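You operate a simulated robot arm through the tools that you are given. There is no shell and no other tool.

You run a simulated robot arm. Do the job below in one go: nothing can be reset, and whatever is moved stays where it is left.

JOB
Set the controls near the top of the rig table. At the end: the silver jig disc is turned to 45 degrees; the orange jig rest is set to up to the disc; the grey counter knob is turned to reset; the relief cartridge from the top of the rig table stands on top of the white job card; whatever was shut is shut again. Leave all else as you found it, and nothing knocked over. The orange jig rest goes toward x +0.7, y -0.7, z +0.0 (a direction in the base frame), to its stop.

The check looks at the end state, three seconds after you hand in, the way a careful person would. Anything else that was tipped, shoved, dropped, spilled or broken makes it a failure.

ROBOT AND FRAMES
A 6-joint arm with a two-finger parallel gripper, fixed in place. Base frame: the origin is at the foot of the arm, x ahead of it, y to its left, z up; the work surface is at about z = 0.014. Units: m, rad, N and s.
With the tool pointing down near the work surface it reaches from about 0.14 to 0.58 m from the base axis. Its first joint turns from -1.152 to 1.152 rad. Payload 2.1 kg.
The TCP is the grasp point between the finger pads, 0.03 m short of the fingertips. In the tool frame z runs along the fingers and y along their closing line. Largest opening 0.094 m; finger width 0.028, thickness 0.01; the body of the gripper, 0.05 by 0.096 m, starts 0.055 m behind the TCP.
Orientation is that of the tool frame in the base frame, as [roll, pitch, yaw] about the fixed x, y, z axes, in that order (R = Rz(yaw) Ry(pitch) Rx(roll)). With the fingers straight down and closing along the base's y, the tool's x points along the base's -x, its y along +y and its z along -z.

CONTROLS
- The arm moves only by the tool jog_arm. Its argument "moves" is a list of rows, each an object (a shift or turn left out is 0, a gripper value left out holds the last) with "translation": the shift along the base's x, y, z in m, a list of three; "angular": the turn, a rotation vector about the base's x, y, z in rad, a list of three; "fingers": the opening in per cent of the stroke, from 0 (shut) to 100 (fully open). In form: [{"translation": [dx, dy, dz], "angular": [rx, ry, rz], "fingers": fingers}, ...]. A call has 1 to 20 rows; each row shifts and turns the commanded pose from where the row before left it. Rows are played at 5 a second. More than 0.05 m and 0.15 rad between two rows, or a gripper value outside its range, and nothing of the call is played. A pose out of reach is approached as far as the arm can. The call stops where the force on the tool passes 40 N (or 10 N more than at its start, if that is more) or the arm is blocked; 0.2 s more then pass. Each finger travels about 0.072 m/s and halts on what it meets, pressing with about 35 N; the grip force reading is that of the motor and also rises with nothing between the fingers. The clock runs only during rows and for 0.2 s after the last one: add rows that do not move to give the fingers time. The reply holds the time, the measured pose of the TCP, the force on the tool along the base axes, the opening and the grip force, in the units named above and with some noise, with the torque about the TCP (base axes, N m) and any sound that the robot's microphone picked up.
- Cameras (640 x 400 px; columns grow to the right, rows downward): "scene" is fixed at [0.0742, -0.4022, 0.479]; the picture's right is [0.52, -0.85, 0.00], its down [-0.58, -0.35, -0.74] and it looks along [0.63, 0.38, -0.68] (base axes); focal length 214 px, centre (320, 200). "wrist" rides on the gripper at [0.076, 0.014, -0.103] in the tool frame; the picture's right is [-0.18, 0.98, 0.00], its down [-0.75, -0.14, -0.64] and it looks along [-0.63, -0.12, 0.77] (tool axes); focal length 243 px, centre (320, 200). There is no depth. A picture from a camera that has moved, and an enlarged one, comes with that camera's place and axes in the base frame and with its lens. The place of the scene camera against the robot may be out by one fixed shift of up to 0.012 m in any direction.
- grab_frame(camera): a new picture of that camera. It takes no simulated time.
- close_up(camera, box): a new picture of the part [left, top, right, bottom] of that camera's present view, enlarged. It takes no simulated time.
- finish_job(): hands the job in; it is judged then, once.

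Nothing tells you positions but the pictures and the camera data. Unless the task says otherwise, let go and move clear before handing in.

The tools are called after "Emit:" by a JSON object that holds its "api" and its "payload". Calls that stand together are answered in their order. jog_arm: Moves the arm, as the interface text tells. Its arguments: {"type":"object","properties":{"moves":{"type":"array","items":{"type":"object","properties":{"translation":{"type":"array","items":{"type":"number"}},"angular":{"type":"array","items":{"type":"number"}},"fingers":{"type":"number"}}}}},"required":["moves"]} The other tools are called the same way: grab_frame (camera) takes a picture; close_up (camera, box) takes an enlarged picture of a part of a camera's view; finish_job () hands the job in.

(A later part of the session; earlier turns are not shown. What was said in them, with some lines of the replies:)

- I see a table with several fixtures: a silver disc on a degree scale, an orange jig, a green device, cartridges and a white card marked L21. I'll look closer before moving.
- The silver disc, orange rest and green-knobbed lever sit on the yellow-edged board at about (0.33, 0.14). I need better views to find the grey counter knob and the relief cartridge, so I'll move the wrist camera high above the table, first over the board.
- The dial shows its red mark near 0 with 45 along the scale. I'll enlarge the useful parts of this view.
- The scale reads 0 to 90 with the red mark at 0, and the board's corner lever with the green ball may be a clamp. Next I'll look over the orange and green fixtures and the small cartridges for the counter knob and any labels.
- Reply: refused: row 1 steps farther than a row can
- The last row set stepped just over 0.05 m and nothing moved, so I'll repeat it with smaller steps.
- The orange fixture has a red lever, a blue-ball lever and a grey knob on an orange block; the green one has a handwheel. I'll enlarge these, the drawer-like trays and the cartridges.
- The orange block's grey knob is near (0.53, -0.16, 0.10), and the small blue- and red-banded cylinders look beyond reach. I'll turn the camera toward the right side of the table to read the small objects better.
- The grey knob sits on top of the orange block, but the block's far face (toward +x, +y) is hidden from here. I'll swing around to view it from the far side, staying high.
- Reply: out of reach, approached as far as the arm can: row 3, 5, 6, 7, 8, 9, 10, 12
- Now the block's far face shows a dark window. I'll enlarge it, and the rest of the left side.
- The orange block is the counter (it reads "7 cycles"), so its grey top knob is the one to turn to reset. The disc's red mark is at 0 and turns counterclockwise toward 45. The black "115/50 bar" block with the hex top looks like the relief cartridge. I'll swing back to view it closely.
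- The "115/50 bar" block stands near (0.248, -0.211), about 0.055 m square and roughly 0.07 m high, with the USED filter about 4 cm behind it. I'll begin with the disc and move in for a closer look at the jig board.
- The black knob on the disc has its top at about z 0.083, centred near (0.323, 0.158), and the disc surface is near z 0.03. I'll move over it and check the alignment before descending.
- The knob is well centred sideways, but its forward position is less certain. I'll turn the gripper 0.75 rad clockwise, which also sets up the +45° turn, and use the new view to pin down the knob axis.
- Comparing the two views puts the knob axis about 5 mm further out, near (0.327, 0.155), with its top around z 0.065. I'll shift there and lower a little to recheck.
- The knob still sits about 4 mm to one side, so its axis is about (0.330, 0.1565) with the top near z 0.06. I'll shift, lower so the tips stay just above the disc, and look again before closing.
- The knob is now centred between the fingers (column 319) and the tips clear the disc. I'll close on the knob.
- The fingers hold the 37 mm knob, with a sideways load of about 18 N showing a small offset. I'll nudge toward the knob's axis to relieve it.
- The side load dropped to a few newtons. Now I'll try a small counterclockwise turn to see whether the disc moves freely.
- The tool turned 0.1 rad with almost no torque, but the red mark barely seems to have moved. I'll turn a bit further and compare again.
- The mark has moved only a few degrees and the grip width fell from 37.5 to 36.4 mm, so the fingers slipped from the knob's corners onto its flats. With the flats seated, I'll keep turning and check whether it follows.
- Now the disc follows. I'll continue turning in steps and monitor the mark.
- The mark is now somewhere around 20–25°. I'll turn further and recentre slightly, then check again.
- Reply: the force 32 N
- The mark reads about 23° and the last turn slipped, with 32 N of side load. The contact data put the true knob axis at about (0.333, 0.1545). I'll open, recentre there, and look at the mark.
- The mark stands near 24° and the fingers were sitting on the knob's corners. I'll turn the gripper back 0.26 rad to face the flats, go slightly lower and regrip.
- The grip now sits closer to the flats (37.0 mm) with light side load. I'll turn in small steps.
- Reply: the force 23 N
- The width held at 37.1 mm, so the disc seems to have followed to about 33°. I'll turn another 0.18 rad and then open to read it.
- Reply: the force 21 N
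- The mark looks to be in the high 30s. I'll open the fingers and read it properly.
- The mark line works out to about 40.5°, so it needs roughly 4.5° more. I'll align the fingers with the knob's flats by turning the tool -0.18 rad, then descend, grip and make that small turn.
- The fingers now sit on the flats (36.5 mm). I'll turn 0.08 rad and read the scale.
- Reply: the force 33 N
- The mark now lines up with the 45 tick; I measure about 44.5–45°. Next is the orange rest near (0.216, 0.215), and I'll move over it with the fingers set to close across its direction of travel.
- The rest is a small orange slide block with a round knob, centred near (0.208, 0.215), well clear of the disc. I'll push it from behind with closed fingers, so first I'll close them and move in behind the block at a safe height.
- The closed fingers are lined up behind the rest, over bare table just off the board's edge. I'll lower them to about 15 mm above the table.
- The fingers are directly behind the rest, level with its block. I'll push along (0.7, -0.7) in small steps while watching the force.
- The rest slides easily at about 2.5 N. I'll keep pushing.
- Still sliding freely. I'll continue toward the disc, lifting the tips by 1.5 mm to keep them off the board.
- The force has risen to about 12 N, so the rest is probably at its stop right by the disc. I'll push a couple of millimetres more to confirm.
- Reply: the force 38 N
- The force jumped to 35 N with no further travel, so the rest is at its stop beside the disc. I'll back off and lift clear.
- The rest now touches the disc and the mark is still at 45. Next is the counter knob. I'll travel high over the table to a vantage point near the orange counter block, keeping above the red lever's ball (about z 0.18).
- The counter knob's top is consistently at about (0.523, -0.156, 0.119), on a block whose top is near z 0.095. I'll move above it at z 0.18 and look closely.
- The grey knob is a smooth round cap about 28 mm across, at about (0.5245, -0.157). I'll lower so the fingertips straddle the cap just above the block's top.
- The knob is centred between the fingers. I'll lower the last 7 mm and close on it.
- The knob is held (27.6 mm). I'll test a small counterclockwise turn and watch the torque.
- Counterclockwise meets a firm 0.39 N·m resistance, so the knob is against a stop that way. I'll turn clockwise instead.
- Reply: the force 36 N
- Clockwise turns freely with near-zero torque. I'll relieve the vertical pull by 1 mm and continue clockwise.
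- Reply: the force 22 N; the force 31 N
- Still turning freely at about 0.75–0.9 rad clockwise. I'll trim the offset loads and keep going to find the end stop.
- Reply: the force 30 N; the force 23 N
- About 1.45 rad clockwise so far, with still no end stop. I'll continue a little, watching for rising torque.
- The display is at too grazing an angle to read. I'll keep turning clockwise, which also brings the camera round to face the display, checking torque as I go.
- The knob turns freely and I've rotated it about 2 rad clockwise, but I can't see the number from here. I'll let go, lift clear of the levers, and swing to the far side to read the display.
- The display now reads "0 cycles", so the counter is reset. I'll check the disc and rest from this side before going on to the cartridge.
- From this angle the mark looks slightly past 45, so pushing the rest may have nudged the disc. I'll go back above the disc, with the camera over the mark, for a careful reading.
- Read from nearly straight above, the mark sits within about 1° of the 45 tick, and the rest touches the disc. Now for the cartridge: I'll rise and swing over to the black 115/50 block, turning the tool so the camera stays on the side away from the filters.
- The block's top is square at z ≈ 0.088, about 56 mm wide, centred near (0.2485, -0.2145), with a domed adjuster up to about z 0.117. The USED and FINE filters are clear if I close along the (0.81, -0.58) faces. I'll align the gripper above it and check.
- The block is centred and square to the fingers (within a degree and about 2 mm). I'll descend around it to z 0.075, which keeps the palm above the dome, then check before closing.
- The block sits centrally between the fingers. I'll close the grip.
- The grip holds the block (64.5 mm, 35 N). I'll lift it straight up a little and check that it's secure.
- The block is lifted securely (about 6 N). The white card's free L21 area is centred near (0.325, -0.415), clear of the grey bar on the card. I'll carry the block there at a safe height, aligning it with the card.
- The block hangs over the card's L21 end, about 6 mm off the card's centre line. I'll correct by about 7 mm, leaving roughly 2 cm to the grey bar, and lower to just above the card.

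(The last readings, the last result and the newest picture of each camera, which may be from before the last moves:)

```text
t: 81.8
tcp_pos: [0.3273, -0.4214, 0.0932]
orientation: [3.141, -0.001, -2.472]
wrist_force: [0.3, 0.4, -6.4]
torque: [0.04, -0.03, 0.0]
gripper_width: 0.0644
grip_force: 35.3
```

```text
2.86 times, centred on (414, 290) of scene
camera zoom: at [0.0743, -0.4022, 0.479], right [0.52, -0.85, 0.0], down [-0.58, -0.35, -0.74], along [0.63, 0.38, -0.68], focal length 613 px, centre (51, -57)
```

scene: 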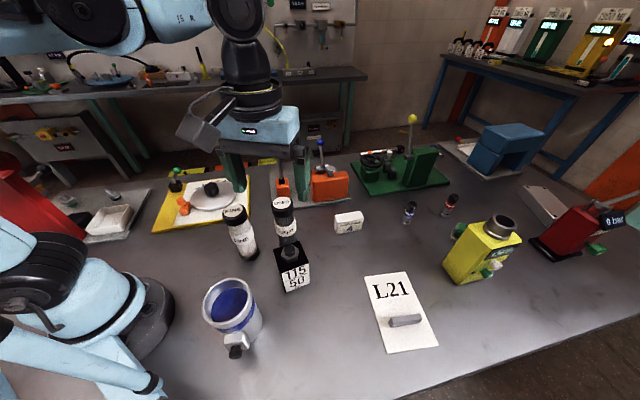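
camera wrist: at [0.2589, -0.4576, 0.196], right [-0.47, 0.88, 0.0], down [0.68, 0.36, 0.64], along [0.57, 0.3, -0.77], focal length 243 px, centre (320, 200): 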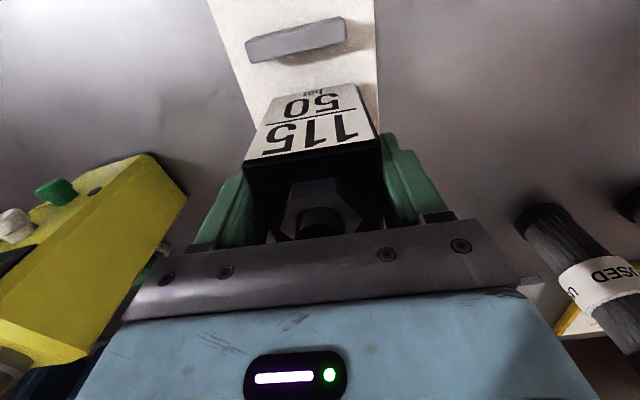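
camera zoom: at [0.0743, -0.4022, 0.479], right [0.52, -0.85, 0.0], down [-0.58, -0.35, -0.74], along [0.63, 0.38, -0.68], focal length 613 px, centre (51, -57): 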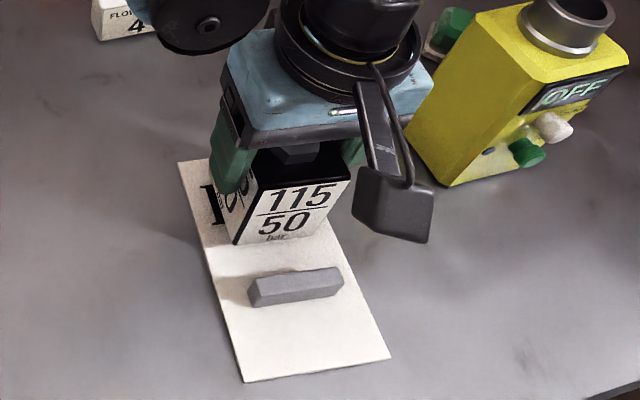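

The block is centred over the card with a clear gap to the grey bar. I'll lower it slowly, watching for contact.

Emit:
{"api": "jog_arm", "payload": {"moves": [{"translation": [0, 0, -0.006]}, {"translation": [0, 0, -0.005]}, {"translation": [0, 0, -0.001]}, {}]}}

Emit:
{"api": "close_up", "payload": {"camera": "scene", "box": [350, 220, 478, 360]}}

```text
t: 82.8
tcp_pos: [0.3281, -0.4222, 0.082]
orientation: [3.14, 0.0, -2.471]
wrist_force: [-0.1, -0.6, -7.4]
torque: [0.01, -0.01, -0.01]
gripper_width: 0.0642
grip_force: 35.4
```

```text
2.86 times, centred on (414, 290) of scene
camera zoom: at [0.0743, -0.4022, 0.479], right [0.52, -0.85, 0.0], down [-0.58, -0.35, -0.74], along [0.63, 0.38, -0.68], focal length 613 px, centre (51, -57)
```

zoom: 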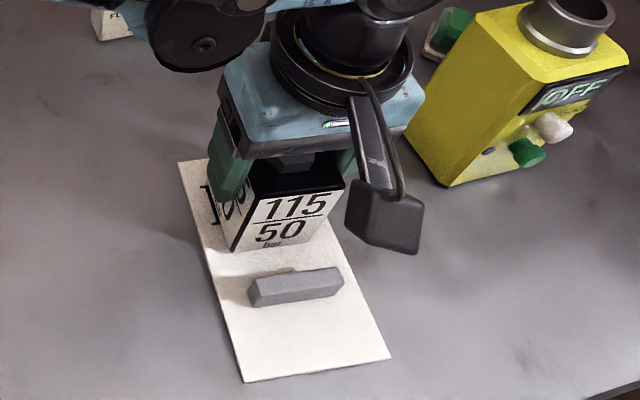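

Emit:
{"api": "jog_arm", "payload": {"moves": [{"translation": [0, 0, -0.001]}, {"translation": [0, 0, -0.001]}, {}]}}

```text
t: 83.6
tcp_pos: [0.3284, -0.4215, 0.0808]
orientation: [3.141, 0.0, -2.471]
wrist_force: [-1.0, -1.1, 26.3]
torque: [-0.06, 0.08, 0.01]
gripper_width: 0.0645
grip_force: 34.6
```

Contact: the force changed from -7 to +26 N, so the block is resting on the card. I'll ease up a millimetre and open the fingers.

Emit:
{"api": "jog_arm", "payload": {"moves": [{"translation": [0, 0, 0.0008]}, {}]}}

Emit:
{"api": "jog_arm", "payload": {"moves": [{"fingers": 75}, {"fingers": 80}, {"fingers": 100}, {"fingers": 100}, {}]}}

Emit:
{"api": "grab_frame", "payload": {"camera": "wrist"}}

Emit:
{"api": "close_up", "payload": {"camera": "scene", "box": [350, 220, 478, 360]}}

```text
t: 84.2
tcp_pos: [0.3281, -0.422, 0.0804]
orientation: [-3.141, 0.0, -2.472]
wrist_force: [-1.6, 1.6, 22.8]
torque: [0.04, 0.07, 0.0]
gripper_width: 0.0647
grip_force: 34.5
```

```text
t: 85.4
tcp_pos: [0.3272, -0.4217, 0.0811]
orientation: [3.141, 0.0, -2.471]
wrist_force: [-0.7, -0.5, 0.1]
torque: [0.0, 0.01, -0.02]
gripper_width: 0.0942
grip_force: 0.1
```

```text
taken
camera wrist: at [0.2591, -0.4577, 0.1826], right [-0.47, 0.88, 0.0], down [0.68, 0.36, 0.64], along [0.57, 0.3, -0.77], focal length 243 px, centre (320, 200)
```

wrist: 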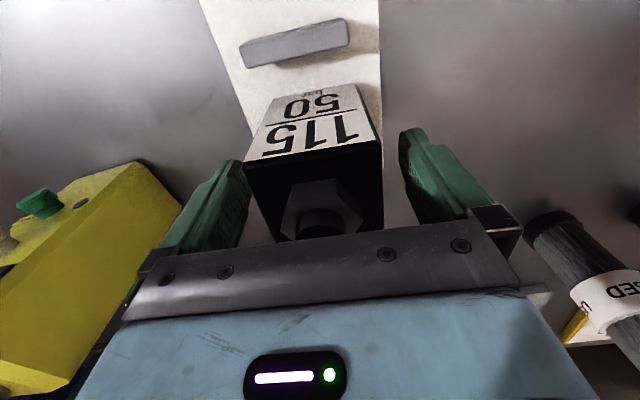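

```text
2.86 times, centred on (414, 290) of scene
camera zoom: at [0.0742, -0.4022, 0.479], right [0.52, -0.85, 0.0], down [-0.58, -0.35, -0.74], along [0.63, 0.38, -0.68], focal length 613 px, centre (51, -57)
```

zoom: 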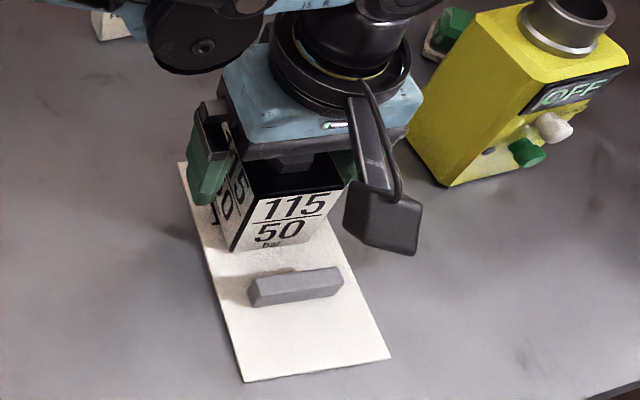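

The block stands on the card on its own. I'll lift straight up clear of it, then retreat toward the base.

Emit:
{"api": "jog_arm", "payload": {"moves": [{"translation": [0, 0, 0.02]}, {"translation": [0, 0, 0.03]}, {"translation": [0, 0, 0.035]}, {"translation": [0, 0, 0.035]}, {"translation": [-0.02, 0.03, 0.02]}, {"translation": [-0.02, 0.03, 0.03]}, {"translation": [-0.02, 0.03, 0.03]}, {"translation": [-0.01, 0.03, 0.03]}, {}]}}

Emit:
{"api": "grab_frame", "payload": {"camera": "wrist"}}

Emit:
{"api": "grab_frame", "payload": {"camera": "scene"}}

Emit:
{"api": "close_up", "payload": {"camera": "scene", "box": [350, 220, 478, 360]}}

```text
t: 87.4
tcp_pos: [0.2589, -0.3007, 0.3107]
orientation: [3.14, 0.001, -2.47]
wrist_force: [0.3, -0.4, 0.6]
torque: [-0.02, -0.02, -0.01]
gripper_width: 0.094
grip_force: 0.1
```

```text
taken
camera wrist: at [0.1892, -0.3364, 0.413], right [-0.47, 0.88, 0.0], down [0.68, 0.36, 0.64], along [0.57, 0.3, -0.77], focal length 243 px, centre (320, 200)
```

wrist: 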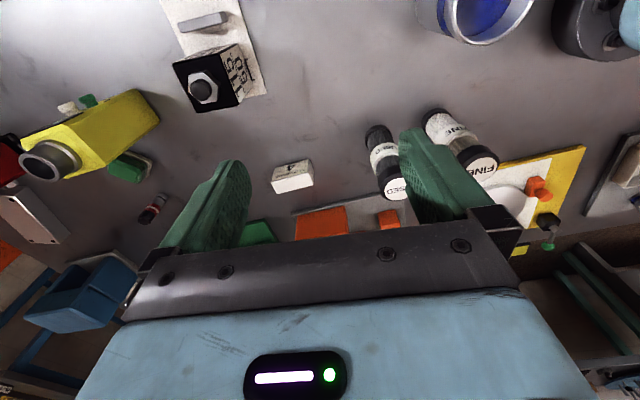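

```text
taken
```

scene: 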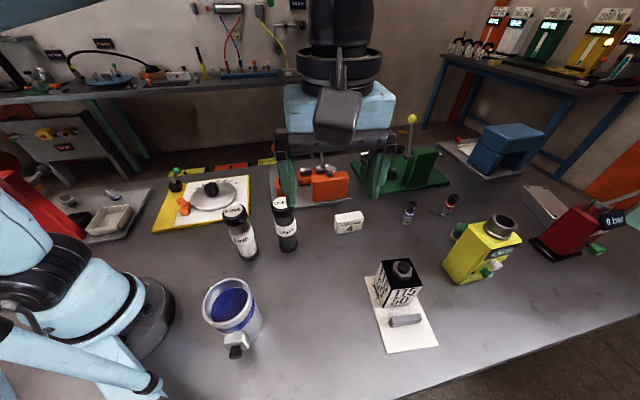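

```text
2.86 times, centred on (414, 290) of scene
camera zoom: at [0.0742, -0.4022, 0.479], right [0.52, -0.85, 0.0], down [-0.58, -0.35, -0.74], along [0.63, 0.38, -0.68], focal length 613 px, centre (51, -57)
```

zoom: 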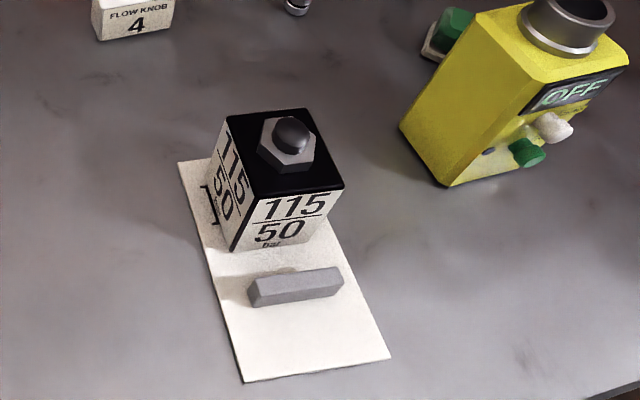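

The block now stands on the card and the grey bar is untouched. I'll verify its footing and everything else closely.

Emit:
{"api": "close_up", "payload": {"camera": "wrist", "box": [140, 0, 300, 120]}}

Emit:
{"api": "close_up", "payload": {"camera": "scene", "box": [140, 130, 300, 270]}}

Emit:
{"api": "close_up", "payload": {"camera": "scene", "box": [260, 110, 460, 240]}}

```text
3.33 times, centred on (220, 60) of wrist
camera zoom: at [0.1892, -0.3364, 0.413], right [-0.47, 0.88, 0.0], down [0.68, 0.36, 0.64], along [0.57, 0.3, -0.77], focal length 809 px, centre (653, 667)
```

zoom: 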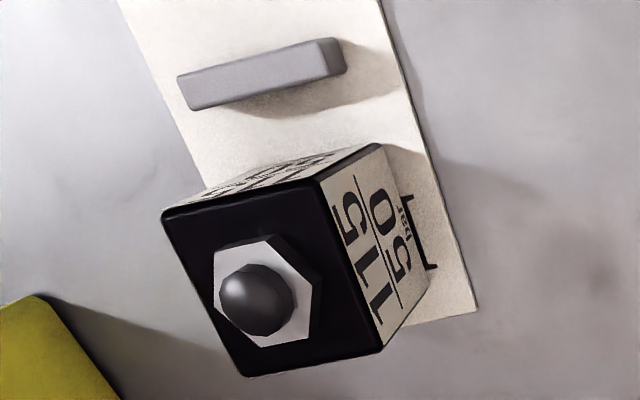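

```text
2.86 times, centred on (220, 200) of scene
camera zoom: at [0.0742, -0.4022, 0.479], right [0.52, -0.85, 0.0], down [-0.58, -0.35, -0.74], along [0.63, 0.38, -0.68], focal length 613 px, centre (606, 200)
```

zoom: 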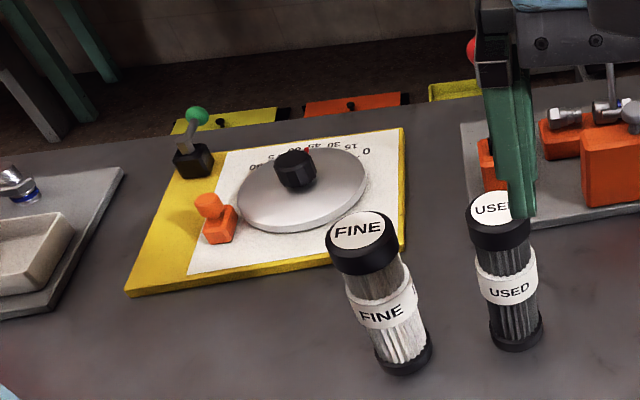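

```text
3.08 times, centred on (360, 175) of scene
camera zoom: at [0.0742, -0.4022, 0.479], right [0.52, -0.85, 0.0], down [-0.58, -0.35, -0.74], along [0.63, 0.38, -0.68], focal length 660 px, centre (197, 277)
```

zoom: 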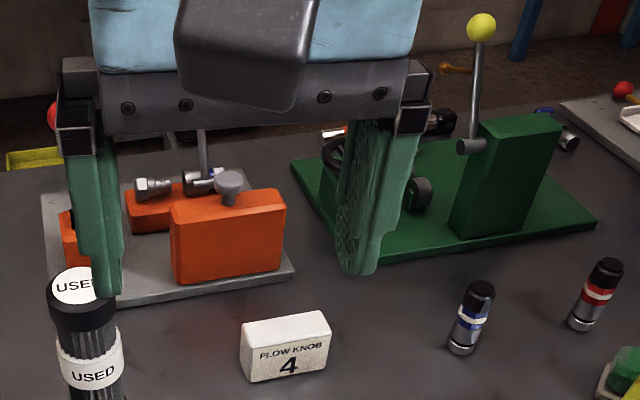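

Everything checks out. The disc mark is at 45, the rest is against the disc, the counter reads 0, and the relief cartridge stands fully on the card beside the untouched bar. The filters and other items are upright and unmoved, nothing was opened, and the gripper is empty and well clear, so I'm handing in.

Emit:
{"api": "finish_job", "payload": {}}

```text
The job is handed in.
```

The job is handed in, and all four settings looked right in the last pictures I took of each:

- **Silver jig disc:** turned to 45 degrees. Pushing the rest in may have nudged it, and my last reading was about 1 degree past the 45 mark. I left it there.
- **Orange jig rest:** pushed along (0.7, -0.7) until it stopped hard against the disc.
- **Grey counter knob:** turned clockwise until the counter read "0 cycles" instead of 7. I felt no end stop that way and turned it about 2 rad in all.
- **Relief cartridge:** standing on the L21 end of the white job card, clear of the grey bar, which I didn't touch.

I took the black block marked "115/50 bar" with the hex top to be the relief cartridge. No label names it; I chose it because it is the only one of its kind within reach.

I opened nothing, so there was nothing to shut again. The other items were standing where I found them, and the gripper was empty and clear of everything at hand-in.
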